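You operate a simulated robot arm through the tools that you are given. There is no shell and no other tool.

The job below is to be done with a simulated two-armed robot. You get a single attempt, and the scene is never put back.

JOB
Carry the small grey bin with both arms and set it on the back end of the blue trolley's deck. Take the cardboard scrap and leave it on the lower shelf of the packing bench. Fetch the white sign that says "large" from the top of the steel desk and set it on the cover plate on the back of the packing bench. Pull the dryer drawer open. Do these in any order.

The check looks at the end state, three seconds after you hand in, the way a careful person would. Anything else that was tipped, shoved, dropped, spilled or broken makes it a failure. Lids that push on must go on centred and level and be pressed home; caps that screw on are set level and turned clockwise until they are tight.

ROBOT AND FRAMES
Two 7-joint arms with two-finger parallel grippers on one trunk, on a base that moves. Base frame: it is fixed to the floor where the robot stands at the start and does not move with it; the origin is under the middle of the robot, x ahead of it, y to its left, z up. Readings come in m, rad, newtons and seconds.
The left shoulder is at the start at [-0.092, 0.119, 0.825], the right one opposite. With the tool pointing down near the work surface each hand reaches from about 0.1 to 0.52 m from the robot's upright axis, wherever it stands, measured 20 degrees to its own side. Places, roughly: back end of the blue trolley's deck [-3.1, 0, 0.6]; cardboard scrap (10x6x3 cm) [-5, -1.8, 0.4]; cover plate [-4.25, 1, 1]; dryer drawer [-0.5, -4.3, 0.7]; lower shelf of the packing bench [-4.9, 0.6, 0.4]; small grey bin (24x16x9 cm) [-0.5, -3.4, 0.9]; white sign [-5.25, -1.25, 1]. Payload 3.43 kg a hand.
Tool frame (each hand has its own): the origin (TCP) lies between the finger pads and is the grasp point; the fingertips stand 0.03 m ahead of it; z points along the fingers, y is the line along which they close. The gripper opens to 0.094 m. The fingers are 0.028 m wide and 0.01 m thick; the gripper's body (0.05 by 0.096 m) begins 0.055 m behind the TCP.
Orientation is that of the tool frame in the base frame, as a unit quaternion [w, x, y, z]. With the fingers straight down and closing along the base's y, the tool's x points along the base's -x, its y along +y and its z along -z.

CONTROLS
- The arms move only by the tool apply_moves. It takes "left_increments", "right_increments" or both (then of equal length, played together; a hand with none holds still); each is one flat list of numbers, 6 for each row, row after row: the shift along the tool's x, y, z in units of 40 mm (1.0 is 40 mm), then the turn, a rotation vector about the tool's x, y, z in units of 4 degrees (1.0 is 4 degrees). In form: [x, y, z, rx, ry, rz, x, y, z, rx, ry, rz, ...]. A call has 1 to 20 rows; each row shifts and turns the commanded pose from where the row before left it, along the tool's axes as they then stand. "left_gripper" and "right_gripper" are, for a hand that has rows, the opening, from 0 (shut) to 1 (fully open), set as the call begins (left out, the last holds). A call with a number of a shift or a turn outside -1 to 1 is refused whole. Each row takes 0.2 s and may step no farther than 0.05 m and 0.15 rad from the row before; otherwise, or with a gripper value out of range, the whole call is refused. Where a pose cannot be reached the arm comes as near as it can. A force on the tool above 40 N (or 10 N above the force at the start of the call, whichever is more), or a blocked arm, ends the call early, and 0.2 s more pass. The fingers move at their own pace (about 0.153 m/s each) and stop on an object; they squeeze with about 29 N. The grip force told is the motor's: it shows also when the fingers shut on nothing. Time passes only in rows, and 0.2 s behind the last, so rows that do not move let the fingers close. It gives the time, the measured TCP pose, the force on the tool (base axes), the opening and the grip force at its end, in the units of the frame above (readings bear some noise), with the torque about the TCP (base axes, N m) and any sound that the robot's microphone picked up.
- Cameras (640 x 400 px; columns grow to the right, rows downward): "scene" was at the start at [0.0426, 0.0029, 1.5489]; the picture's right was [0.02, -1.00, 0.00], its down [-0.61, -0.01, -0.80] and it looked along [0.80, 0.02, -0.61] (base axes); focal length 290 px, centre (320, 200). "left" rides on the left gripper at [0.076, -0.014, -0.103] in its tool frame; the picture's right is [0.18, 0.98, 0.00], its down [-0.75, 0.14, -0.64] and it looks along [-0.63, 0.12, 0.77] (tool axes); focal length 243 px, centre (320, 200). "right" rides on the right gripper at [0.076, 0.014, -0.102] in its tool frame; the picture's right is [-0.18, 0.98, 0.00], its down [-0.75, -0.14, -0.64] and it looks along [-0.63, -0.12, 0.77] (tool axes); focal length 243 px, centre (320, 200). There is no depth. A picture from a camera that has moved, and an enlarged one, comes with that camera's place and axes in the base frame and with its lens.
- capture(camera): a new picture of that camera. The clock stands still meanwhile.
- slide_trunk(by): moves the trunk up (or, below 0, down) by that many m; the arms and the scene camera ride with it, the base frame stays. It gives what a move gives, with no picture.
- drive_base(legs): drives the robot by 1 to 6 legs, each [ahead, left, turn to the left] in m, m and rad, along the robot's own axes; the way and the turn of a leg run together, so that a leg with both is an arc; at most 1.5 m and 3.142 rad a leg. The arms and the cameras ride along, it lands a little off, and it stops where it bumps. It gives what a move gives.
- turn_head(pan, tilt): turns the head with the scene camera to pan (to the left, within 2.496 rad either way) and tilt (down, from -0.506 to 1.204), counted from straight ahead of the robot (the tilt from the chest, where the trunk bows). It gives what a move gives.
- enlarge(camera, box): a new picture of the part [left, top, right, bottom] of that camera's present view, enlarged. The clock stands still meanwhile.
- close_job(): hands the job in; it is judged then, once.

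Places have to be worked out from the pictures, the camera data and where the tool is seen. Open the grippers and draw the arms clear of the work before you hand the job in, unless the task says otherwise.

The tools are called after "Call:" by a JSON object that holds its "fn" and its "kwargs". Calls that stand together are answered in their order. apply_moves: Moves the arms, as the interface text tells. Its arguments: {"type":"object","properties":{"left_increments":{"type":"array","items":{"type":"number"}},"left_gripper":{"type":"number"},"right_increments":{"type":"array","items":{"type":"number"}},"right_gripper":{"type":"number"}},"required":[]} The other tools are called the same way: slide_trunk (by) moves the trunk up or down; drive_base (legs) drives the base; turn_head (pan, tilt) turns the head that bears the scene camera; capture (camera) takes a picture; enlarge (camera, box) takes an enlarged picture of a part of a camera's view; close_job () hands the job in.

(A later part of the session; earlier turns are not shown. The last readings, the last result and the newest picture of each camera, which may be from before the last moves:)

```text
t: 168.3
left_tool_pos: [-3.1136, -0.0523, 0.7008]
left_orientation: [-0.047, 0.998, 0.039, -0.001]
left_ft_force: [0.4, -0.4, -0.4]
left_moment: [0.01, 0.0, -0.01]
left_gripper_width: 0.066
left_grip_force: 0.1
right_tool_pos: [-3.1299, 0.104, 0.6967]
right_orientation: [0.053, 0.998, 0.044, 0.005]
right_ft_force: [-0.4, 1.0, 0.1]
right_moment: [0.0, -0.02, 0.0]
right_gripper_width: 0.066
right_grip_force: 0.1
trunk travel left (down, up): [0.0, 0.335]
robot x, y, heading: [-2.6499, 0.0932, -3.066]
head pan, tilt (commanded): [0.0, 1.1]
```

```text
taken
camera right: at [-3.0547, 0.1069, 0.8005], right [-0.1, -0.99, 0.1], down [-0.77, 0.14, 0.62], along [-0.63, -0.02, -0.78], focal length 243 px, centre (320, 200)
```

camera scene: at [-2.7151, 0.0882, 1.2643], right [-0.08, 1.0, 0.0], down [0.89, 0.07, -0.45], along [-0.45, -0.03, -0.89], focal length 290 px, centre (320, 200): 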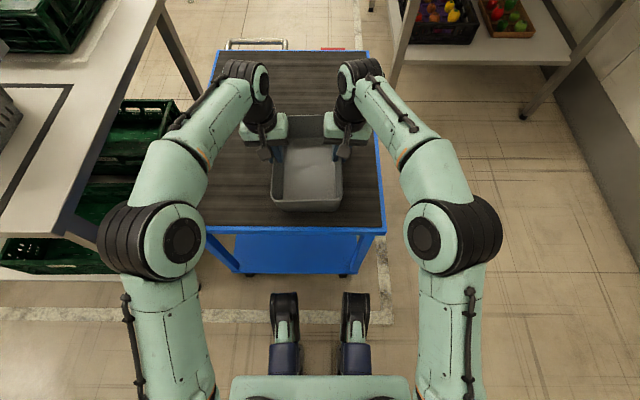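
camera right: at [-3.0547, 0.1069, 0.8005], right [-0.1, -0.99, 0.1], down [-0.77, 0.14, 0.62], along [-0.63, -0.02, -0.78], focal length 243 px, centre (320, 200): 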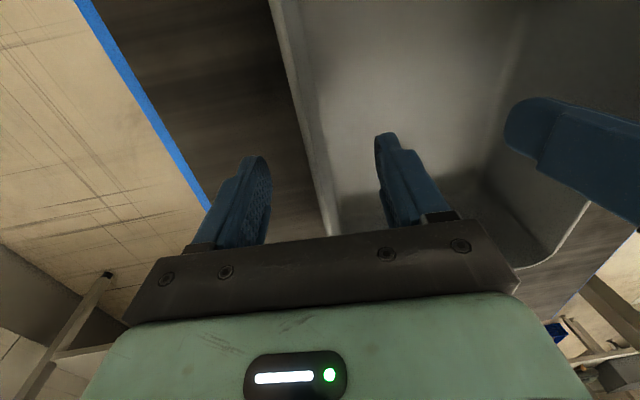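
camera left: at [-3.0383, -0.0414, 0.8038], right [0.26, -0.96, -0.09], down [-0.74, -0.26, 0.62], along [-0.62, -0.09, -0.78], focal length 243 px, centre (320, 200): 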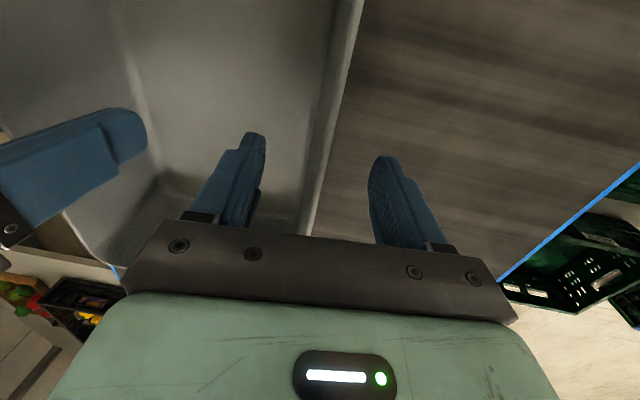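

Both pairs of fingers are clear of the walls. I raise both hands straight up 0.2 m.

Call:
{"fn": "apply_moves", "kwargs": {"left_increments": [0, -0.048, -0.5, 0, 0, 0, 0, -0.096, -0.99, 0, 0, 0, 0, -0.096, -0.99, 0, 0, 0, 0, -0.096, -0.99, 0, 0, 0, 0, -0.096, -0.99, 0, 0, 0, 0, 0, 0, 0, 0, 0], "right_increments": [0, 0.052, -0.5, 0, 0, 0, 0, 0.104, -0.99, 0, 0, 0, 0, 0.104, -0.99, 0, 0, 0, 0, 0.104, -0.99, 0, 0, 0, 0, 0.104, -0.99, 0, 0, 0, 0, 0, 0, 0, 0, 0]}}

Call:
{"fn": "slide_trunk", "kwargs": {"by": 0.2}}

Call:
{"fn": "drive_base", "kwargs": {"legs": [[-0.35, 0, 0]]}}

Call:
{"fn": "turn_head", "kwargs": {"pan": 0.0, "tilt": 0.8}}

Call:
{"fn": "capture", "kwargs": {"camera": "scene"}}

```text
t: 169.7
left_tool_pos: [-3.0978, -0.0544, 0.8621]
left_orientation: [-0.048, 0.998, 0.039, -0.002]
left_ft_force: [0.3, 0.1, -0.3]
left_moment: [0.0, 0.0, 0.01]
left_gripper_width: 0.0656
left_grip_force: 0.1
left hand out of reach, approached as far as the arm can: row 4, 5
right_tool_pos: [-3.1226, 0.1066, 0.8257]
right_orientation: [0.053, 0.998, 0.043, 0.003]
right_ft_force: [0.1, 0.2, -0.2]
right_moment: [0.03, -0.01, 0.01]
right_gripper_width: 0.0655
right_grip_force: 0.0
right hand out of reach, approached as far as the arm can: row 4, 5
trunk travel left (down, up): [0.0, 0.335]
robot x, y, heading: [-2.643, 0.0901, -3.065]
head pan, tilt (commanded): [0.0, 1.1]
```

```text
t: 171.9
left_tool_pos: [-3.0696, -0.0508, 1.0947]
left_orientation: [-0.047, 0.998, 0.038, -0.033]
left_ft_force: [-0.2, 0.3, 0.3]
left_moment: [0.0, 0.0, -0.03]
left_gripper_width: 0.0658
left_grip_force: 0.1
right_tool_pos: [-3.0992, 0.1071, 1.0592]
right_orientation: [0.054, 0.997, 0.046, -0.025]
right_ft_force: [0.5, 0.2, 0.1]
right_moment: [-0.01, -0.02, 0.02]
right_gripper_width: 0.0658
right_grip_force: 0.1
trunk travel left (down, up): [-0.2, 0.135]
robot x, y, heading: [-2.6449, 0.0937, -3.065]
head pan, tilt (commanded): [0.0, 1.1]
```

```text
t: 174.2
left_tool_pos: [-2.718, -0.0247, 1.0962]
left_orientation: [-0.046, 0.998, 0.038, -0.033]
left_ft_force: [-0.8, -0.4, -0.7]
left_moment: [-0.01, 0.01, 0.0]
left_gripper_width: 0.0659
left_grip_force: 0.1
right_tool_pos: [-2.7451, 0.1339, 1.0583]
right_orientation: [0.054, 0.997, 0.046, -0.026]
right_ft_force: [-0.3, 0.3, 0.6]
right_moment: [-0.01, 0.01, 0.0]
right_gripper_width: 0.0656
right_grip_force: 0.0
trunk travel left (down, up): [-0.2, 0.135]
robot x, y, heading: [-2.2961, 0.1174, -3.064]
head pan, tilt (commanded): [0.0, 1.1]
```

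```text
t: 175.0
left_tool_pos: [-2.718, -0.0244, 1.0951]
left_orientation: [-0.047, 0.998, 0.036, -0.033]
left_ft_force: [0.9, 0.6, 0.4]
left_moment: [0.03, 0.02, 0.01]
left_gripper_width: 0.0657
left_grip_force: 0.0
right_tool_pos: [-2.7457, 0.1336, 1.059]
right_orientation: [0.053, 0.997, 0.045, -0.026]
right_ft_force: [-0.4, -0.5, -0.5]
right_moment: [-0.01, 0.03, 0.0]
right_gripper_width: 0.0658
right_grip_force: 0.0
trunk travel left (down, up): [-0.2, 0.135]
robot x, y, heading: [-2.2925, 0.1191, -3.064]
head pan, tilt (commanded): [0.0, 0.799]
```

```text
taken
camera scene: at [-2.3335, 0.1165, 1.4874], right [-0.08, 1.0, 0.0], down [0.72, 0.05, -0.7], along [-0.69, -0.05, -0.72], focal length 290 px, centre (320, 200)
```

scene: 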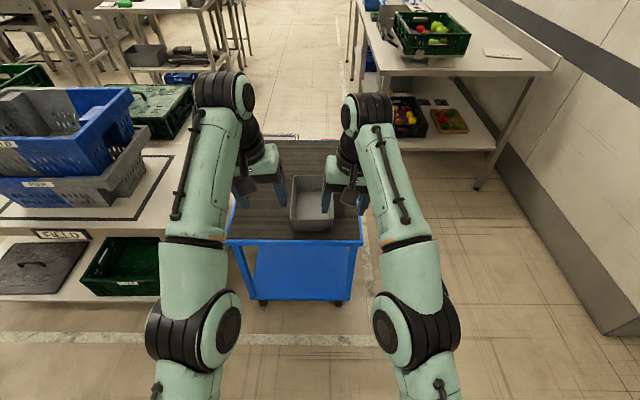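

The bin is on the back end of the deck. I enlarge to verify, and look for the packing bench and steel desk beyond.

Call:
{"fn": "enlarge", "kwargs": {"camera": "scene", "box": [210, 120, 400, 260]}}

Call:
{"fn": "turn_head", "kwargs": {"pan": 0.0, "tilt": 0.3}}

Call:
{"fn": "capture", "kwargs": {"camera": "scene"}}

Call:
{"fn": "turn_head", "kwargs": {"pan": 0.6, "tilt": 0.3}}

Call:
{"fn": "capture", "kwargs": {"camera": "scene"}}

```text
2.86 times, centred on (305, 190) of scene
camera zoom: at [-2.3335, 0.1165, 1.4874], right [-0.08, 1.0, 0.0], down [0.72, 0.05, -0.7], along [-0.69, -0.05, -0.72], focal length 828 px, centre (363, 229)
```

zoom: 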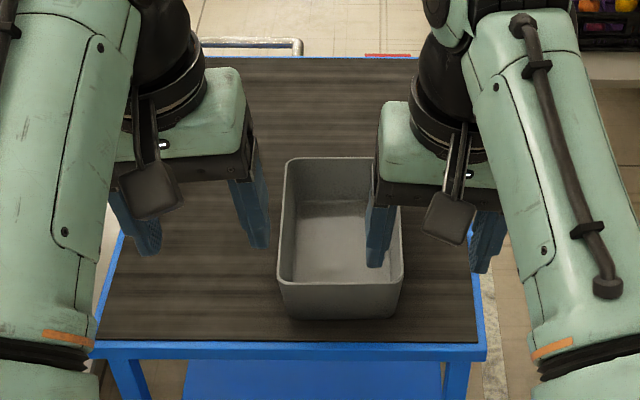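

```text
t: 175.9
left_tool_pos: [-2.7178, -0.0258, 1.0956]
left_orientation: [-0.047, 0.998, 0.038, -0.033]
left_ft_force: [0.6, -0.4, -0.1]
left_moment: [0.01, -0.03, -0.02]
left_gripper_width: 0.0659
left_grip_force: 0.1
right_tool_pos: [-2.7465, 0.1338, 1.0578]
right_orientation: [0.054, 0.997, 0.045, -0.026]
right_ft_force: [0.2, 0.2, -0.2]
right_moment: [-0.01, -0.01, -0.01]
right_gripper_width: 0.0657
right_grip_force: 0.2
trunk travel left (down, up): [-0.2, 0.135]
robot x, y, heading: [-2.2966, 0.1172, -3.072]
head pan, tilt (commanded): [0.0, 0.3]
```

```text
taken
camera scene: at [-2.3461, 0.1156, 1.5317], right [-0.08, 1.0, 0.0], down [0.3, 0.02, -0.95], along [-0.95, -0.07, -0.3], focal length 290 px, centre (320, 200)
```

scene: 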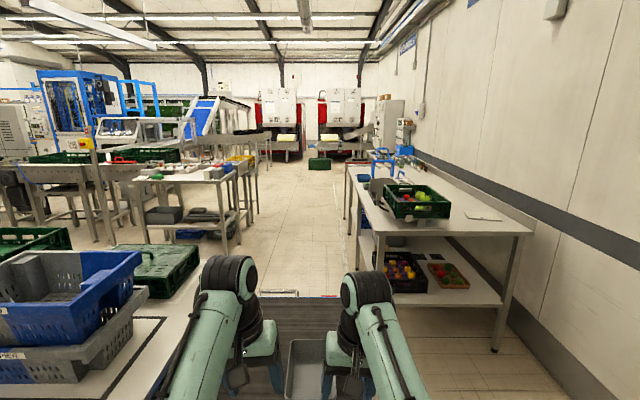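

```text
t: 176.9
left_tool_pos: [-2.7166, -0.0238, 1.0958]
left_orientation: [-0.047, 0.998, 0.037, -0.034]
left_ft_force: [0.0, -1.1, 0.1]
left_moment: [-0.04, -0.02, -0.01]
left_gripper_width: 0.0658
left_grip_force: 0.0
right_tool_pos: [-2.747, 0.1338, 1.0574]
right_orientation: [0.054, 0.997, 0.045, -0.025]
right_ft_force: [-1.0, -0.3, 0.2]
right_moment: [-0.05, -0.05, 0.01]
right_gripper_width: 0.0657
right_grip_force: 0.0
trunk travel left (down, up): [-0.2, 0.135]
robot x, y, heading: [-2.2922, 0.1197, -3.062]
head pan, tilt (commanded): [0.6, 0.3]
```

```text
taken
camera scene: at [-2.3259, 0.0643, 1.5318], right [-0.62, 0.78, 0.0], down [0.23, 0.18, -0.96], along [-0.75, -0.6, -0.3], focal length 290 px, centre (320, 200)
```

scene: 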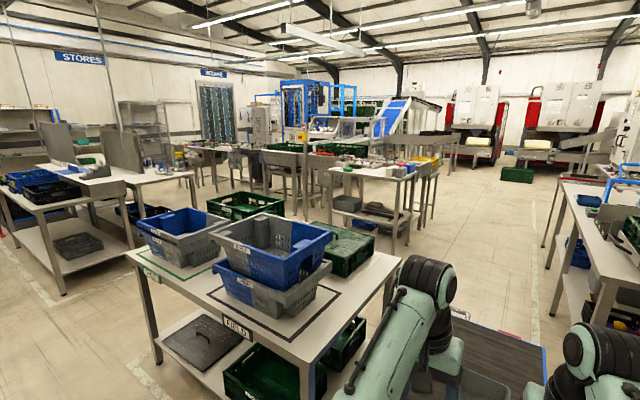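

The bin is upright and fully on the deck. The way past the trolley is too narrow, so I'll go round the PIER/FIELD table: back off, turn left and drive down the aisle.

Call:
{"fn": "drive_base", "kwargs": {"legs": [[-0.15, 0, 0], [0, 0, 1.5], [1.4, 0, 0], [1.0, 0, 0]]}}

Call:
{"fn": "turn_head", "kwargs": {"pan": -1.5, "tilt": 0.4}}

Call:
{"fn": "capture", "kwargs": {"camera": "scene"}}

```text
t: 193.4
left_tool_pos: [-1.898, -2.6952, 1.0952]
left_orientation: [-0.01, 0.689, 0.723, -0.056]
left_ft_force: [-0.1, 0.0, -0.1]
left_moment: [-0.01, 0.0, 0.0]
left_gripper_width: 0.0657
left_grip_force: 0.1
right_tool_pos: [-2.0576, -2.7202, 1.0576]
right_orientation: [0.055, 0.683, 0.728, 0.019]
right_ft_force: [-0.7, -0.8, 0.5]
right_moment: [-0.01, 0.0, 0.0]
right_gripper_width: 0.0657
right_grip_force: 0.1
trunk travel left (down, up): [-0.2, 0.135]
robot x, y, heading: [-2.0309, -2.2679, -1.524]
head pan, tilt (commanded): [0.6, 0.3]
```

```text
t: 195.4
left_tool_pos: [-1.8971, -2.6957, 1.0954]
left_orientation: [-0.01, 0.689, 0.723, -0.057]
left_ft_force: [-0.3, 0.8, 0.4]
left_moment: [-0.01, 0.02, 0.01]
left_gripper_width: 0.0658
left_grip_force: 0.0
right_tool_pos: [-2.0557, -2.7195, 1.0579]
right_orientation: [0.056, 0.683, 0.728, 0.019]
right_ft_force: [-0.3, -1.0, -0.2]
right_moment: [-0.05, 0.0, -0.03]
right_gripper_width: 0.0657
right_grip_force: 0.0
trunk travel left (down, up): [-0.2, 0.135]
robot x, y, heading: [-2.0272, -2.2698, -1.522]
head pan, tilt (commanded): [-1.499, 0.4]
```

```text
taken
camera scene: at [-2.1234, -2.2367, 1.5226], right [-0.12, 0.99, 0.0], down [0.39, 0.05, -0.92], along [-0.91, -0.11, -0.39], focal length 290 px, centre (320, 200)
```

scene: 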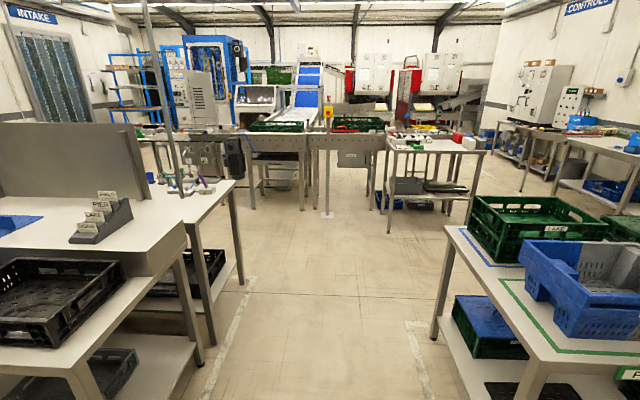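

The aisle ahead is clear and the steel desk is at its far end, just right of centre. I enlarge it to look for the sign and the scrap.

Call:
{"fn": "enlarge", "kwargs": {"camera": "scene", "box": [360, 110, 520, 240]}}

```text
3.08 times, centred on (440, 175) of scene
camera zoom: at [-2.1234, -2.2367, 1.5226], right [-0.12, 0.99, 0.0], down [0.39, 0.05, -0.92], along [-0.91, -0.11, -0.39], focal length 892 px, centre (-49, 277)
```

zoom: 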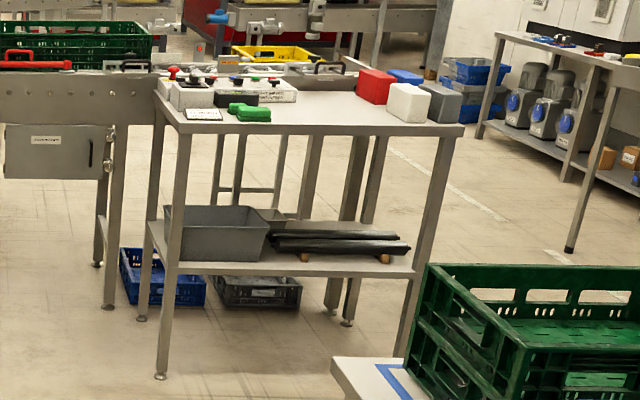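

The desk top bears several items and its lower shelf holds a grey tray and black rolls. I turn right to face it and drive up the aisle.

Call:
{"fn": "drive_base", "kwargs": {"legs": [[0, 0, -1.6], [1.4, 0, 0]]}}

Call:
{"fn": "turn_head", "kwargs": {"pan": -0.2, "tilt": 0.45}}

Call:
{"fn": "capture", "kwargs": {"camera": "scene"}}

```text
t: 206.3
left_tool_pos: [-3.8711, -2.3779, 1.0955]
left_orientation: [-0.048, 0.998, 0.0, -0.032]
left_ft_force: [-0.2, 1.3, -0.5]
left_moment: [0.03, 0.0, 0.0]
left_gripper_width: 0.0657
left_grip_force: 0.1
right_tool_pos: [-3.8874, -2.2178, 1.0584]
right_orientation: [0.053, 0.998, 0.009, -0.027]
right_ft_force: [0.4, -0.9, -0.3]
right_moment: [-0.03, -0.01, 0.0]
right_gripper_width: 0.0657
right_grip_force: 0.1
trunk travel left (down, up): [-0.2, 0.135]
robot x, y, heading: [-3.4378, -2.2696, -3.139]
head pan, tilt (commanded): [-1.499, 0.4]
```

```text
t: 207.8
left_tool_pos: [-3.8705, -2.3772, 1.095]
left_orientation: [-0.048, 0.998, 0.001, -0.032]
left_ft_force: [0.2, -0.1, 0.0]
left_moment: [-0.03, -0.02, 0.0]
left_gripper_width: 0.0657
left_grip_force: 0.0
right_tool_pos: [-3.8863, -2.2174, 1.0582]
right_orientation: [0.053, 0.998, 0.009, -0.028]
right_ft_force: [0.0, -0.3, 0.1]
right_moment: [0.03, 0.01, 0.01]
right_gripper_width: 0.0657
right_grip_force: 0.0
trunk travel left (down, up): [-0.2, 0.135]
robot x, y, heading: [-3.4373, -2.2664, -3.143]
head pan, tilt (commanded): [-0.201, 0.45]
```

```text
taken
camera scene: at [-3.4865, -2.2466, 1.5179], right [0.2, 0.98, 0.0], down [0.43, -0.09, -0.9], along [-0.88, 0.18, -0.44], focal length 290 px, centre (320, 200)
```

scene: 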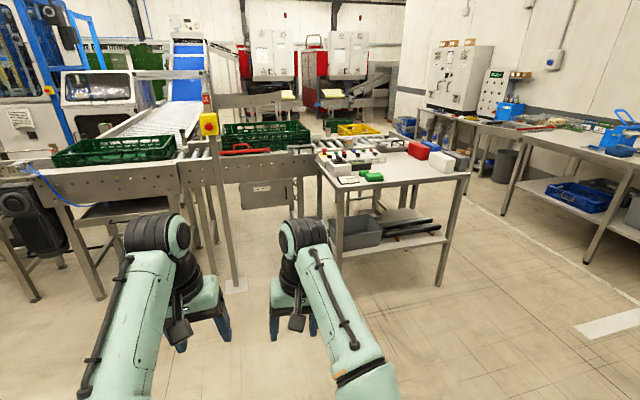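

Call:
{"fn": "enlarge", "kwargs": {"camera": "scene", "box": [290, 130, 490, 290]}}

Call:
{"fn": "enlarge", "kwargs": {"camera": "scene", "box": [480, 100, 640, 230]}}

```text
2.50 times, centred on (390, 210) of scene
camera zoom: at [-3.4865, -2.2466, 1.5179], right [0.2, 0.98, 0.0], down [0.43, -0.09, -0.9], along [-0.88, 0.18, -0.44], focal length 725 px, centre (145, 175)
```

zoom: 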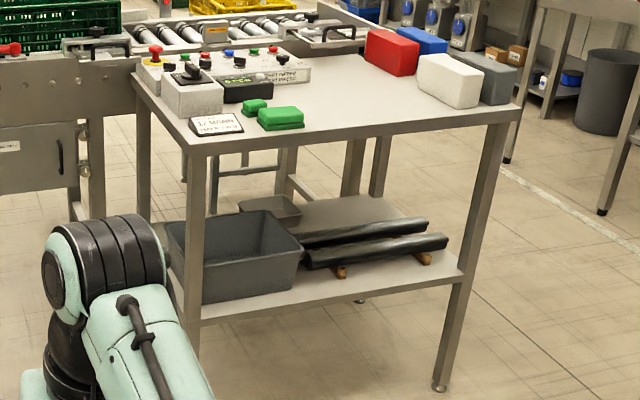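

```text
3.08 times, centred on (560, 165) of scene
camera zoom: at [-3.4865, -2.2466, 1.5179], right [0.2, 0.98, 0.0], down [0.43, -0.09, -0.9], along [-0.88, 0.18, -0.44], focal length 892 px, centre (-418, 308)
```

zoom: 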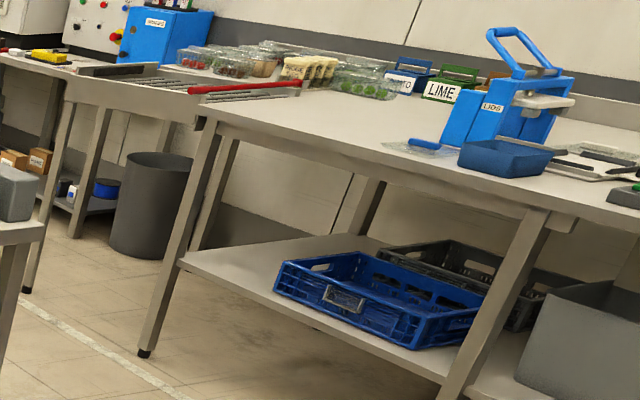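

Candidates on the desk top: a small white card with text at about [-4.95,-1.78] and a white block at [-4.99,-1.19]. I move closer to read them and to find the scrap.

Call:
{"fn": "drive_base", "kwargs": {"legs": [[0.75, 0, 0], [0, -0.6, 0]]}}

Call:
{"fn": "turn_head", "kwargs": {"pan": 0.0, "tilt": 0.6}}

Call:
{"fn": "capture", "kwargs": {"camera": "scene"}}

Call:
{"fn": "enlarge", "kwargs": {"camera": "scene", "box": [220, 80, 480, 240]}}

```text
t: 217.2
left_tool_pos: [-4.6322, -1.8042, 1.0964]
left_orientation: [-0.048, 0.998, 0.015, -0.032]
left_ft_force: [0.1, 0.1, 1.0]
left_moment: [0.01, 0.04, -0.02]
left_gripper_width: 0.0658
left_grip_force: 0.0
right_tool_pos: [-4.653, -1.6444, 1.0576]
right_orientation: [0.053, 0.998, 0.021, -0.027]
right_ft_force: [-0.2, -0.2, -0.2]
right_moment: [0.0, -0.01, 0.01]
right_gripper_width: 0.0658
right_grip_force: 0.1
trunk travel left (down, up): [-0.2, 0.135]
robot x, y, heading: [-4.2021, -1.6824, -3.118]
head pan, tilt (commanded): [-0.201, 0.45]
```

```text
t: 217.9
left_tool_pos: [-4.6314, -1.8037, 1.0956]
left_orientation: [-0.047, 0.998, 0.014, -0.032]
left_ft_force: [-0.2, -0.2, -0.1]
left_moment: [0.04, 0.0, 0.01]
left_gripper_width: 0.0659
left_grip_force: 0.1
right_tool_pos: [-4.652, -1.6439, 1.0583]
right_orientation: [0.053, 0.998, 0.021, -0.026]
right_ft_force: [0.4, 0.4, -1.0]
right_moment: [0.01, -0.05, 0.02]
right_gripper_width: 0.0657
right_grip_force: 0.1
trunk travel left (down, up): [-0.2, 0.135]
robot x, y, heading: [-4.2044, -1.6828, -3.115]
head pan, tilt (commanded): [0.0, 0.6]
```

```text
taken
camera scene: at [-4.2496, -1.6807, 1.5044], right [-0.03, 1.0, 0.0], down [0.56, 0.02, -0.83], along [-0.83, -0.02, -0.56], focal length 290 px, centre (320, 200)
```

scene: 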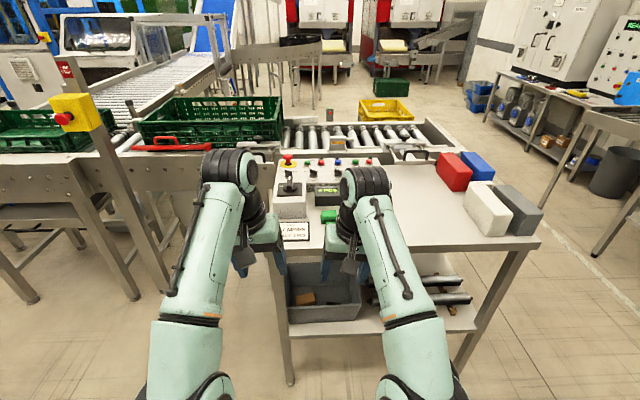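

```text
2.46 times, centred on (350, 160) of scene
camera zoom: at [-4.2496, -1.6807, 1.5044], right [-0.03, 1.0, 0.0], down [0.56, 0.02, -0.83], along [-0.83, -0.02, -0.56], focal length 714 px, centre (246, 298)
```

zoom: 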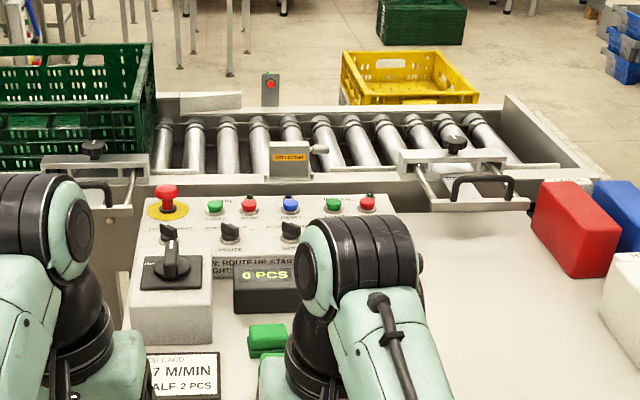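

A small brown piece lies inside the grey tray on the lower shelf - likely the cardboard scrap. I enlarge the coloured blocks and the tray.

Call:
{"fn": "enlarge", "kwargs": {"camera": "scene", "box": [420, 130, 580, 260]}}

Call:
{"fn": "enlarge", "kwargs": {"camera": "scene", "box": [270, 240, 390, 330]}}

```text
3.08 times, centred on (500, 195) of scene
camera zoom: at [-4.2496, -1.6807, 1.5044], right [-0.03, 1.0, 0.0], down [0.56, 0.02, -0.83], along [-0.83, -0.02, -0.56], focal length 892 px, centre (-234, 215)
```

zoom: 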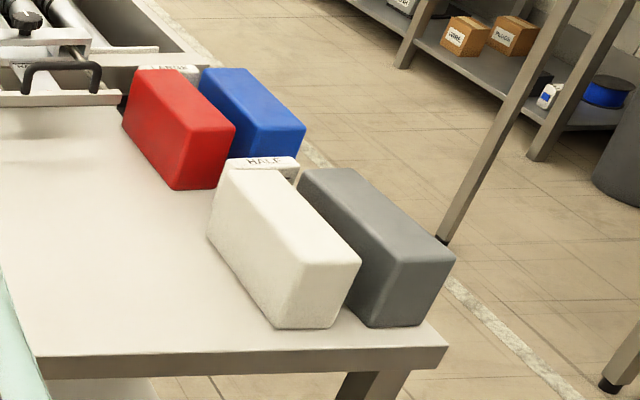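

```text
4.44 times, centred on (330, 285) of scene
camera zoom: at [-4.2496, -1.6807, 1.5044], right [-0.03, 1.0, 0.0], down [0.56, 0.02, -0.83], along [-0.83, -0.02, -0.56], focal length 1289 px, centre (276, -178)
```

zoom: 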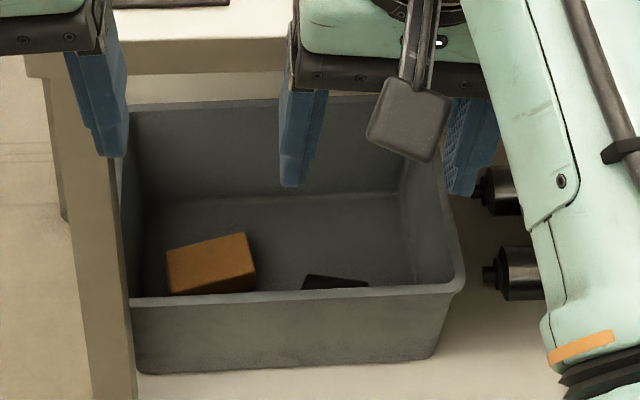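

The "LARGE" sign seems to stand behind the red block (another behind the white block reads "HALF"), and the brown scrap lies in the grey tray at about [-5.07,-1.76,0.42]. I level both hands, pull them back a bit, and move closer for a better view into the tray.

Call:
{"fn": "apply_moves", "kwargs": {"left_increments": [0, 0, 0, -0.68, 0.45, 0, 0, 0, 0, -0.68, 0.44, 0, 0.9, 0, 0, 0, 0, 0, 0.9, 0, 0, 0, 0, 0, 0.9, 0, 0, 0, 0, 0, 0, 0, 0, 0, 0, 0], "right_increments": [0, 0, 0, 0.75, 0.39, 0, 0, 0, 0, 0.75, 0.39, 0, 0.9, 0, -0.3, 0, 0, 0, 0.9, 0, -0.3, 0, 0, 0, 0.9, 0, -0.3, 0, 0, 0, 0, 0, 0, 0, 0, 0]}}

Call:
{"fn": "drive_base", "kwargs": {"legs": [[0.22, 0, 0]]}}

Call:
{"fn": "turn_head", "kwargs": {"pan": 0.0, "tilt": 0.85}}

Call:
{"fn": "capture", "kwargs": {"camera": "scene"}}

```text
t: 219.3
left_tool_pos: [-4.5243, -1.8001, 1.0888]
left_orientation: [-0.047, 0.998, 0.014, -0.032]
left_ft_force: [-0.4, 0.3, 0.8]
left_moment: [0.02, -0.04, -0.05]
left_gripper_width: 0.0658
left_grip_force: 0.0
left hand out of reach, approached as far as the arm can: row 1, 2
right_tool_pos: [-4.5382, -1.6366, 1.0876]
right_orientation: [0.026, 0.999, 0.022, -0.013]
right_ft_force: [0.2, 0.5, -0.4]
right_moment: [-0.02, -0.06, -0.01]
right_gripper_width: 0.0656
right_grip_force: 0.1
right hand out of reach, approached as far as the arm can: row 1, 2
trunk travel left (down, up): [-0.2, 0.135]
robot x, y, heading: [-4.205, -1.683, -3.119]
head pan, tilt (commanded): [0.0, 0.6]
```

```text
t: 221.0
left_tool_pos: [-4.7469, -1.8061, 1.089]
left_orientation: [-0.047, 0.998, 0.013, -0.033]
left_ft_force: [-0.4, -0.2, -0.3]
left_moment: [0.02, -0.05, -0.01]
left_gripper_width: 0.0659
left_grip_force: 0.1
right_tool_pos: [-4.7595, -1.6432, 1.0871]
right_orientation: [0.027, 0.999, 0.022, -0.013]
right_ft_force: [-0.8, 0.6, -0.2]
right_moment: [0.02, -0.04, 0.02]
right_gripper_width: 0.066
right_grip_force: 0.1
trunk travel left (down, up): [-0.2, 0.135]
robot x, y, heading: [-4.4258, -1.6843, -3.116]
head pan, tilt (commanded): [0.0, 0.6]
```

```text
t: 221.8
left_tool_pos: [-4.7461, -1.8058, 1.089]
left_orientation: [-0.047, 0.998, 0.013, -0.032]
left_ft_force: [-0.2, 0.2, -0.4]
left_moment: [0.04, 0.02, 0.01]
left_gripper_width: 0.0659
left_grip_force: 0.0
right_tool_pos: [-4.7587, -1.6427, 1.0872]
right_orientation: [0.026, 0.999, 0.021, -0.013]
right_ft_force: [0.1, 0.3, 0.3]
right_moment: [-0.04, -0.03, 0.0]
right_gripper_width: 0.0658
right_grip_force: 0.1
trunk travel left (down, up): [-0.2, 0.135]
robot x, y, heading: [-4.4266, -1.6868, -3.115]
head pan, tilt (commanded): [0.0, 0.85]
```

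```text
taken
camera scene: at [-4.4615, -1.6864, 1.4835], right [-0.03, 1.0, 0.0], down [0.75, 0.02, -0.66], along [-0.66, -0.02, -0.75], focal length 290 px, centre (320, 200)
```

scene: 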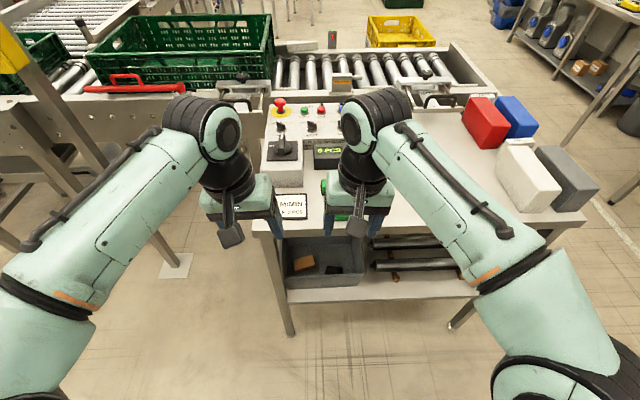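

I can see into the tray below the desk edge now. I enlarge it.

Call:
{"fn": "enlarge", "kwargs": {"camera": "scene", "box": [265, 225, 385, 305]}}

Call:
{"fn": "enlarge", "kwargs": {"camera": "scene", "box": [440, 70, 610, 220]}}

```text
5.00 times, centred on (325, 265) of scene
camera zoom: at [-4.4615, -1.6864, 1.4835], right [-0.03, 1.0, 0.0], down [0.75, 0.02, -0.66], along [-0.66, -0.02, -0.75], focal length 1450 px, centre (295, -125)
```

zoom: 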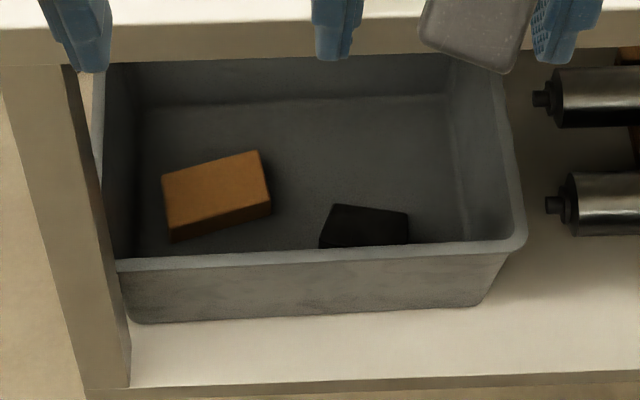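

```text
2.67 times, centred on (525, 145) of scene
camera zoom: at [-4.4615, -1.6864, 1.4835], right [-0.03, 1.0, 0.0], down [0.75, 0.02, -0.66], along [-0.66, -0.02, -0.75], focal length 773 px, centre (-227, 347)
```

zoom: 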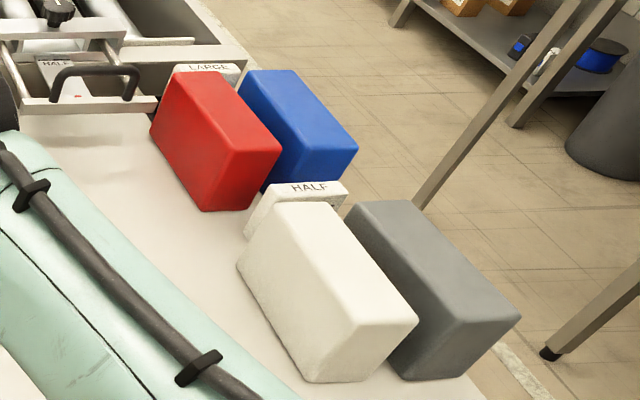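

The scrap (long side turned ~23°, rather crosswise) and a black block are in the tray, under the desk top. I'll need the left hand low and vertical, so first I retract and level both hands.

Call:
{"fn": "apply_moves", "kwargs": {"left_increments": [0.6, 0.25, 0, -0.272, 0.178, 0, 0.6, 0.25, 0, -0.272, 0.178, 0, 0.6, 0.25, 0, -0.272, 0.178, 0, 0.6, 0.25, 0, -0.272, 0.178, 0, 0.6, 0.25, 0, -0.272, 0.178, 0, 0, 0, 0, 0, 0, 0], "right_increments": [0.6, -0.74, 0, 0.148, 0.078, 0, 0.6, -0.74, 0, 0.148, 0.078, 0, 0.6, -0.74, 0, 0.148, 0.078, 0, 0.6, -0.74, 0, 0.148, 0.078, 0, 0.6, -0.74, 0, 0.148, 0.078, 0, 0, 0, 0, 0, 0, 0], "left_gripper": 1.0, "right_gripper": 1.0}}

Call:
{"fn": "slide_trunk", "kwargs": {"by": -0.2}}

Call:
{"fn": "capture", "kwargs": {"camera": "scene"}}

```text
t: 223.2
left_tool_pos: [-4.626, -1.8518, 1.0802]
left_orientation: [0.0, 1.0, 0.014, 0.0]
left_ft_force: [0.7, 0.9, -0.5]
left_moment: [-0.01, -0.02, -0.01]
left_gripper_width: 0.0939
left_grip_force: 0.1
right_tool_pos: [-4.6475, -1.4899, 1.0812]
right_orientation: [0.0, 1.0, 0.022, 0.0]
right_ft_force: [-0.5, 0.2, 0.1]
right_moment: [0.0, -0.04, -0.02]
right_gripper_width: 0.094
right_grip_force: 0.0
trunk travel left (down, up): [-0.2, 0.135]
robot x, y, heading: [-4.4232, -1.69, -3.115]
head pan, tilt (commanded): [0.0, 0.85]
```

```text
t: 225.3
left_tool_pos: [-4.6248, -1.8515, 0.8819]
left_orientation: [-0.001, 1.0, 0.014, -0.001]
left_ft_force: [-0.6, 0.4, 0.3]
left_moment: [0.02, -0.02, 0.01]
left_gripper_width: 0.094
left_grip_force: 0.2
right_tool_pos: [-4.6442, -1.4905, 0.8816]
right_orientation: [0.001, 1.0, 0.022, -0.002]
right_ft_force: [-0.2, 0.4, -0.5]
right_moment: [0.02, -0.01, 0.0]
right_gripper_width: 0.0942
right_grip_force: 0.0
trunk travel left (down, up): [0.0, 0.335]
robot x, y, heading: [-4.4256, -1.6867, -3.116]
head pan, tilt (commanded): [0.0, 0.85]
```

```text
taken
camera scene: at [-4.5088, -1.6877, 1.282], right [-0.03, 1.0, 0.0], down [0.75, 0.02, -0.66], along [-0.66, -0.02, -0.75], focal length 290 px, centre (320, 200)
```

scene: 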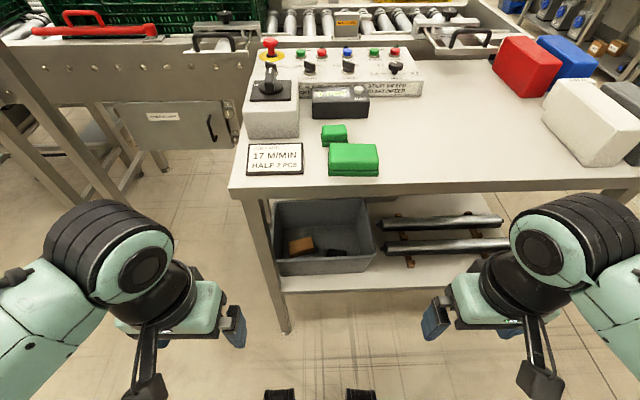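

Hands are level and low, and the tray is in plain view. I enlarge to triangulate from this second camera height.

Call:
{"fn": "enlarge", "kwargs": {"camera": "scene", "box": [225, 180, 395, 300]}}

```text
3.33 times, centred on (310, 240) of scene
camera zoom: at [-4.5088, -1.6877, 1.282], right [-0.03, 1.0, 0.0], down [0.75, 0.02, -0.66], along [-0.66, -0.02, -0.75], focal length 966 px, centre (353, 67)
```

zoom: 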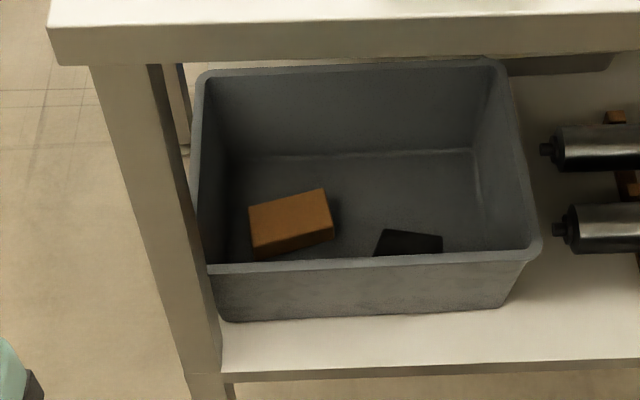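

The desk top is at z≈0.88, its edge at x≈-4.907, and the shelf at about 0.38. I lower the left hand in front of the desk and use its camera to look into the tray from close by.

Call:
{"fn": "apply_moves", "kwargs": {"left_increments": [0, 0, 0.93, 0, 0, 0, 0, 0, 0.93, 0, 0, 0, 0, 0, 0.93, 0, 0, 0, 0, 0, 0.93, 0, 0, 0, 0, 0, 0.93, 0, 0, 0, 0, 0, 0.93, 0, 0, 0, 0, 0, 0.93, 0, 0, 0, -0.97, -0.46, 0, 0, 0, 0, -0.97, -0.46, 0, 0, 0, 0, -0.97, -0.46, 0, 0, 0, 0, -0.97, -0.46, 0, 0, 0, 0, -0.97, -0.46, 0, 0, 0, 0, 0, 0, 0, 0, 0, 0]}}

Call:
{"fn": "capture", "kwargs": {"camera": "left"}}

Call:
{"fn": "capture", "kwargs": {"camera": "scene"}}

```text
t: 228.2
left_tool_pos: [-4.8209, -1.7686, 0.6227]
left_orientation: [0.0, 1.0, 0.014, 0.0]
left_ft_force: [-0.2, -0.7, -1.1]
left_moment: [0.02, 0.01, 0.02]
left_gripper_width: 0.0938
left_grip_force: 0.1
right_tool_pos: [-4.6448, -1.4889, 0.8803]
right_orientation: [0.001, 1.0, 0.023, 0.0]
right_ft_force: [-0.1, 0.4, 0.2]
right_moment: [0.01, 0.01, -0.01]
right_gripper_width: 0.094
right_grip_force: 0.1
trunk travel left (down, up): [0.0, 0.335]
robot x, y, heading: [-4.4232, -1.6872, -3.117]
head pan, tilt (commanded): [0.0, 0.85]
```

```text
taken
camera left: at [-4.7459, -1.7508, 0.7245], right [0.21, -0.98, 0.0], down [-0.75, -0.16, 0.64], along [-0.63, -0.14, -0.77], focal length 243 px, centre (320, 200)
```

left: 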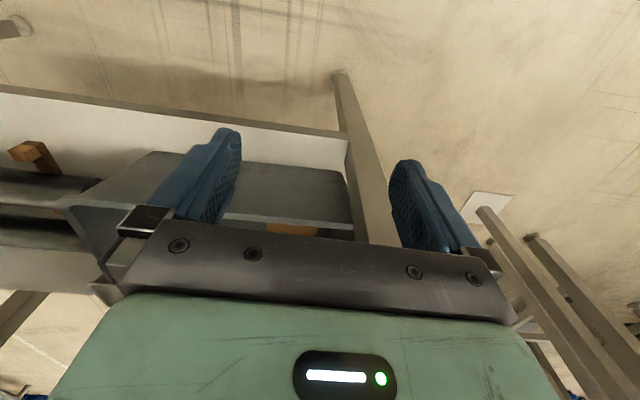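

```text
taken
camera scene: at [-4.5089, -1.6877, 1.282], right [-0.03, 1.0, 0.0], down [0.75, 0.02, -0.66], along [-0.66, -0.02, -0.75], focal length 290 px, centre (320, 200)
```

scene: 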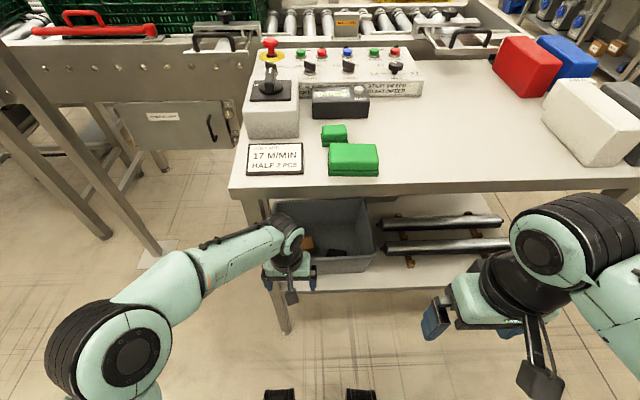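

The left arm fits under the desk edge, but with a vertical hand the space over the tray rim is too tight. The right arm with the fingers tilted 45° toward the left suits better, closing across the scrap's short side. I withdraw the left hand and lower the right one.

Call:
{"fn": "apply_moves", "kwargs": {"left_increments": [0.97, 0.46, 0, 0, 0, 0, 0.97, 0.46, 0, 0, 0, 0, 0.97, 0.46, 0, 0, 0, 0, 0.97, 0.46, 0, 0, 0, 0, 0.97, 0.46, 0, 0, 0, 0, 0, 0, -0.93, 0, 0, 0, 0, 0, -0.93, 0, 0, 0, 0, 0, -0.93, 0, 0, 0, 0, 0, -0.93, 0, 0, 0, 0, 0, -0.93, 0, 0, 0, 0, 0, -0.93, 0, 0, 0, 0, 0, -0.93, 0, 0, 0], "right_increments": [0, 0, 0, 0, 0, 0, 0, 0, 0, 0, 0, 0, 0, 0, 0, 0, 0, 0, 0, 0, 0, 0, 0, 0, 0, 0, 0, 0, 0, 0, 0, 0.4, 0.9, 0, 0, 0, 0, 0.4, 0.9, 0, 0, 0, 0, 0.4, 0.9, 0, 0, 0, 0, 0.4, 0.9, 0, 0, 0, 0, 0.4, 0.9, 0, 0, 0, 0, 0.4, 0.9, 0, 0, 0, 0, 0.4, 0.9, 0, 0, 0]}}

Call:
{"fn": "apply_moves", "kwargs": {"right_increments": [0, 0, 0, 0, 0, 1, 0, 0, 0, 0, 0, 1, 0, 0, 0, 0, 0, 1, 0, 0, 0, 0, 0, 1, 0, 0, 0, 0, 0, 1, 0, 0, 0, 0, 0, 1, 0, 0, 0, 0, 0, 1, 0, 0, 0, 0, 0, 1, 0, 0, 0, 0, 0, 1, 0, 0, 0, 0, 0, 1, 0, 0, 0, 0, 0, 1, 0, 0, 0, 0, 0, 1, 0, 0, 0, 0, 0, 1, 0, 0, 0, 0, 0, 1, 0, 0, 0, 0, 0, 1, 0, 0, 0, 0, 0, 1, 0, 0, 0, 0, 0, 1, 0, 0, 0, 0, 0, 1]}}

Call:
{"fn": "capture", "kwargs": {"camera": "scene"}}

```text
t: 230.8
left_tool_pos: [-4.6243, -1.8489, 0.8825]
left_orientation: [0.0, 1.0, 0.014, 0.0]
left_ft_force: [0.5, 0.9, 0.0]
left_moment: [0.01, 0.03, 0.03]
left_gripper_width: 0.094
left_grip_force: 0.1
right_tool_pos: [-4.6414, -1.6018, 0.6278]
right_orientation: [0.001, 1.0, 0.022, -0.001]
right_ft_force: [-0.7, 0.0, -0.6]
right_moment: [0.0, 0.06, 0.05]
right_gripper_width: 0.094
right_grip_force: 0.1
trunk travel left (down, up): [0.0, 0.335]
robot x, y, heading: [-4.4252, -1.6879, -3.116]
head pan, tilt (commanded): [0.0, 0.85]
```

```text
t: 234.6
left_tool_pos: [-4.623, -1.8502, 0.8808]
left_orientation: [0.0, 1.0, 0.014, 0.0]
left_ft_force: [-0.3, -0.5, -0.2]
left_moment: [-0.03, -0.01, 0.0]
left_gripper_width: 0.0943
left_grip_force: 0.0
right_tool_pos: [-4.6406, -1.6026, 0.6285]
right_orientation: [0.001, 0.822, -0.57, -0.001]
right_ft_force: [0.0, 0.6, 1.1]
right_moment: [-0.02, -0.02, 0.0]
right_gripper_width: 0.094
right_grip_force: 0.1
trunk travel left (down, up): [0.0, 0.335]
robot x, y, heading: [-4.4214, -1.6886, -3.119]
head pan, tilt (commanded): [0.0, 0.85]
```

```text
taken
camera scene: at [-4.5089, -1.6877, 1.282], right [-0.03, 1.0, 0.0], down [0.75, 0.02, -0.66], along [-0.66, -0.02, -0.75], focal length 290 px, centre (320, 200)
```

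scene: 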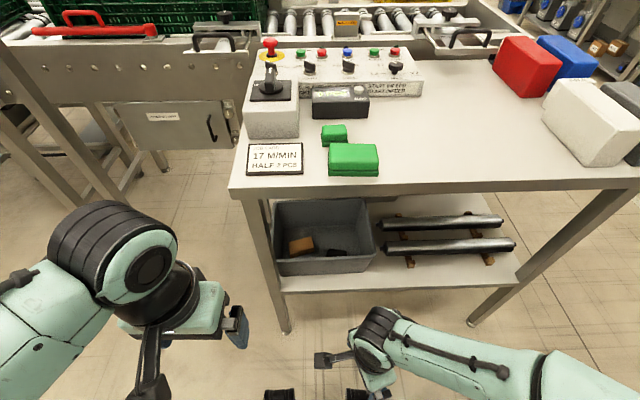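

The yaw is as wanted (closing direction along the scrap's short side, camera to the left). Now I tilt the right hand 45° so its fingers point down-left.

Call:
{"fn": "apply_moves", "kwargs": {"right_increments": [0, 0, 0, 0, 1, 0, 0, 0, 0, 0, 1, 0, 0, 0, 0, 0, 1, 0, 0, 0, 0, 0, 1, 0, 0, 0, 0, 0, 1, 0, 0, 0, 0, 0, 1, 0, 0, 0, 0, 0, 1, 0, 0, 0, 0, 0, 1, 0, 0, 0, 0, 0, 1, 0, 0, 0, 0, 0, 1, 0, 0, 0, 0, 0, 1, 0, 0, 0, 0, 0, 0, 0]}}

Call:
{"fn": "capture", "kwargs": {"camera": "scene"}}

Call:
{"fn": "capture", "kwargs": {"camera": "right"}}

```text
t: 237.2
left_tool_pos: [-4.6249, -1.8496, 0.8817]
left_orientation: [0.0, 1.0, 0.014, -0.001]
left_ft_force: [-0.6, -0.2, 0.1]
left_moment: [-0.01, 0.01, 0.0]
left_gripper_width: 0.094
left_grip_force: 0.0
right_tool_pos: [-4.6417, -1.6019, 0.6283]
right_orientation: [0.215, 0.762, -0.528, 0.308]
right_ft_force: [-0.3, 0.5, -0.2]
right_moment: [-0.02, -0.01, -0.04]
right_gripper_width: 0.0939
right_grip_force: 0.1
trunk travel left (down, up): [0.0, 0.335]
robot x, y, heading: [-4.4232, -1.6889, -3.114]
head pan, tilt (commanded): [0.0, 0.85]
```

```text
taken
camera scene: at [-4.5089, -1.6877, 1.282], right [-0.03, 1.0, 0.0], down [0.75, 0.02, -0.66], along [-0.66, -0.02, -0.75], focal length 290 px, centre (320, 200)
```

scene: 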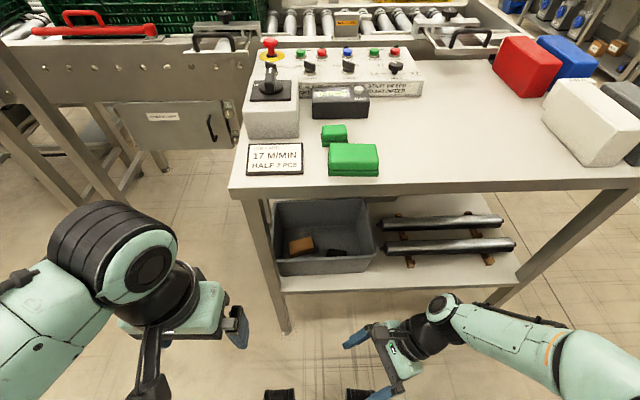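

```text
taken
camera right: at [-4.6599, -1.5916, 0.7548], right [-0.97, -0.22, -0.13], down [-0.21, 0.98, -0.06], along [0.14, -0.03, -0.99], focal length 243 px, centre (320, 200)
```

right: 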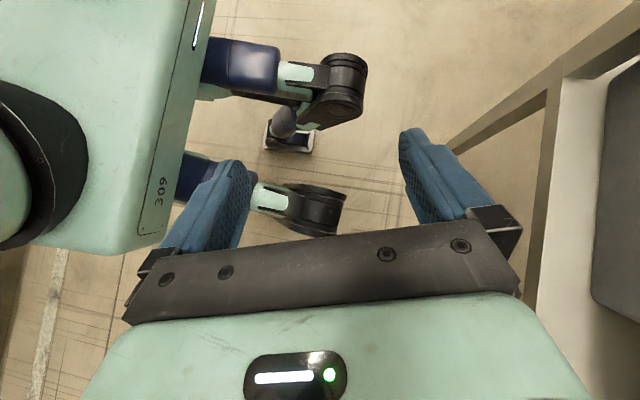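

The right hand now points down-left and its camera looks straight down. I lower it a little to pass under the desk edge and drive 0.17 m closer.

Call:
{"fn": "apply_moves", "kwargs": {"right_increments": [-0.46, 0, 0.476, 0, 0, 0, -0.46, 0, 0.476, 0, 0, 0, 0, 0, 0, 0, 0, 0]}}

Call:
{"fn": "drive_base", "kwargs": {"legs": [[0.1, 0, 0]]}}

Call:
{"fn": "drive_base", "kwargs": {"legs": [[0.07, 0, 0]]}}

Call:
{"fn": "capture", "kwargs": {"camera": "right"}}

Call:
{"fn": "capture", "kwargs": {"camera": "scene"}}

```text
t: 237.9
left_tool_pos: [-4.6246, -1.8488, 0.8819]
left_orientation: [-0.002, 1.0, 0.014, -0.001]
left_ft_force: [0.6, -0.1, -0.5]
left_moment: [-0.02, 0.01, 0.02]
left_gripper_width: 0.0942
left_grip_force: 0.1
right_tool_pos: [-4.6418, -1.6005, 0.5752]
right_orientation: [0.216, 0.761, -0.529, 0.307]
right_ft_force: [0.5, 0.6, -0.4]
right_moment: [-0.01, -0.02, 0.03]
right_gripper_width: 0.094
right_grip_force: 0.0
trunk travel left (down, up): [0.0, 0.335]
robot x, y, heading: [-4.426, -1.6853, -3.117]
head pan, tilt (commanded): [0.0, 0.85]
```

```text
t: 239.1
left_tool_pos: [-4.7221, -1.8518, 0.882]
left_orientation: [0.0, 1.0, 0.014, 0.0]
left_ft_force: [0.1, 0.4, -0.2]
left_moment: [0.01, 0.01, 0.0]
left_gripper_width: 0.0939
left_grip_force: 0.1
right_tool_pos: [-4.7391, -1.602, 0.5749]
right_orientation: [0.215, 0.762, -0.528, 0.307]
right_ft_force: [0.5, -0.6, 0.0]
right_moment: [0.03, -0.06, 0.01]
right_gripper_width: 0.0939
right_grip_force: 0.1
trunk travel left (down, up): [0.0, 0.335]
robot x, y, heading: [-4.525, -1.6906, -3.114]
head pan, tilt (commanded): [0.0, 0.85]
```

```text
t: 240.1
left_tool_pos: [-4.7901, -1.8544, 0.8807]
left_orientation: [0.0, 1.0, 0.014, -0.001]
left_ft_force: [0.4, 0.2, -0.1]
left_moment: [0.0, 0.02, -0.01]
left_gripper_width: 0.094
left_grip_force: 0.1
right_tool_pos: [-4.8098, -1.6056, 0.5757]
right_orientation: [0.215, 0.762, -0.528, 0.307]
right_ft_force: [-0.2, -0.9, 0.5]
right_moment: [0.0, 0.0, -0.01]
right_gripper_width: 0.0941
right_grip_force: 0.0
trunk travel left (down, up): [0.0, 0.335]
robot x, y, heading: [-4.5902, -1.6952, -3.121]
head pan, tilt (commanded): [0.0, 0.85]
```

```text
taken
camera right: at [-4.8277, -1.5944, 0.7018], right [-0.97, -0.22, -0.13], down [-0.21, 0.97, -0.06], along [0.14, -0.03, -0.99], focal length 243 px, centre (320, 200)
```

right: 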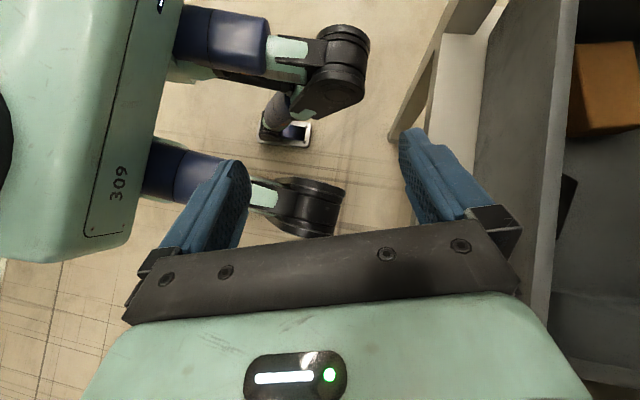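

```text
taken
camera scene: at [-4.6759, -1.6925, 1.282], right [-0.03, 1.0, 0.0], down [0.75, 0.02, -0.66], along [-0.66, -0.02, -0.75], focal length 290 px, centre (320, 200)
```

scene: 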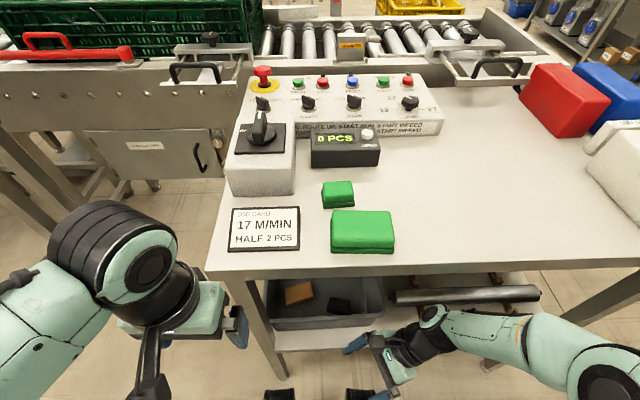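

The scrap shows at the right edge of the wrist view. I raise the hand 1.5 cm to clear the rim and slide it in over the tray for a straight-down look.

Call:
{"fn": "apply_moves", "kwargs": {"right_increments": [0.261, 0, -0.27, 0, 0, 0, 0.17, 0.79, 0.168, 0, 0, 0, 0.17, 0.79, 0.168, 0, 0, 0, 0.17, 0.79, 0.168, 0, 0, 0, 0.17, 0.79, 0.168, 0, 0, 0, 0, 0, 0, 0, 0, 0], "right_gripper": 0.85}}

Call:
{"fn": "capture", "kwargs": {"camera": "right"}}

Call:
{"fn": "capture", "kwargs": {"camera": "scene"}}

```text
t: 241.5
left_tool_pos: [-4.7737, -1.8447, 0.8866]
left_orientation: [0.004, 1.0, 0.012, -0.01]
left_ft_force: [-0.3, 0.3, 0.5]
left_moment: [0.0, 0.03, 0.0]
left_gripper_width: 0.0941
left_grip_force: 0.1
right_tool_pos: [-4.899, -1.6687, 0.5924]
right_orientation: [0.219, 0.758, -0.534, 0.304]
right_ft_force: [-1.2, 0.4, 0.0]
right_moment: [0.0, -0.04, 0.01]
right_gripper_width: 0.0798
right_grip_force: 0.1
trunk travel left (down, up): [0.0, 0.335]
robot x, y, heading: [-4.5876, -1.6917, -3.119]
head pan, tilt (commanded): [0.0, 0.85]
```

```text
taken
camera right: at [-4.917, -1.6579, 0.7186], right [-0.97, -0.2, -0.12], down [-0.2, 0.98, -0.06], along [0.13, -0.04, -0.99], focal length 243 px, centre (320, 200)
```

right: 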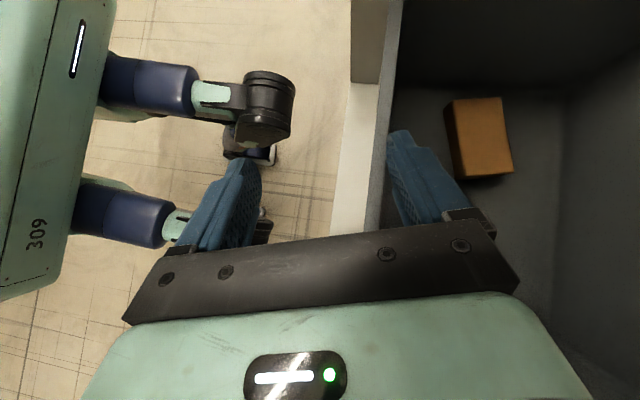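

```text
taken
camera scene: at [-4.6498, -1.6794, 1.2833], right [-0.02, 1.0, -0.01], down [0.74, 0.01, -0.67], along [-0.67, -0.02, -0.74], focal length 290 px, centre (320, 200)
```

scene: 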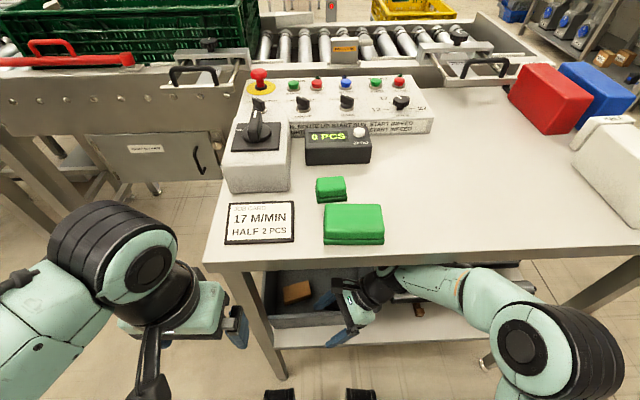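

The body was pushed back slightly (left hand and head shifted ~2 cm), so some part of the right arm is likely touching the desk. I undo the last steps at once and look.

Call:
{"fn": "apply_moves", "kwargs": {"right_increments": [-0.17, -0.79, -0.168, 0, 0, 0, -0.17, -0.79, -0.168, 0, 0, 0, -0.17, -0.79, -0.168, 0, 0, 0, 0, 0, 0, 0, 0, 0]}}

Call:
{"fn": "capture", "kwargs": {"camera": "scene"}}

```text
t: 242.5
left_tool_pos: [-4.7913, -1.8528, 0.8806]
left_orientation: [0.0, 1.0, 0.015, -0.001]
left_ft_force: [-0.2, -0.6, 0.0]
left_moment: [0.01, 0.0, -0.03]
left_gripper_width: 0.0942
left_grip_force: 0.1
right_tool_pos: [-4.8358, -1.6254, 0.5904]
right_orientation: [0.214, 0.763, -0.527, 0.307]
right_ft_force: [0.5, -0.4, -0.5]
right_moment: [-0.01, 0.05, 0.05]
right_gripper_width: 0.0797
right_grip_force: 0.2
trunk travel left (down, up): [0.0, 0.335]
robot x, y, heading: [-4.5905, -1.6926, -3.115]
head pan, tilt (commanded): [0.0, 0.85]
```

```text
taken
camera scene: at [-4.6754, -1.6925, 1.282], right [-0.03, 1.0, 0.0], down [0.75, 0.02, -0.66], along [-0.66, -0.02, -0.75], focal length 290 px, centre (320, 200)
```

scene: 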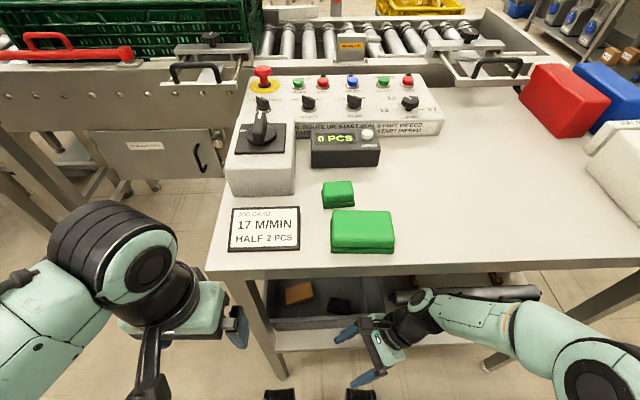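

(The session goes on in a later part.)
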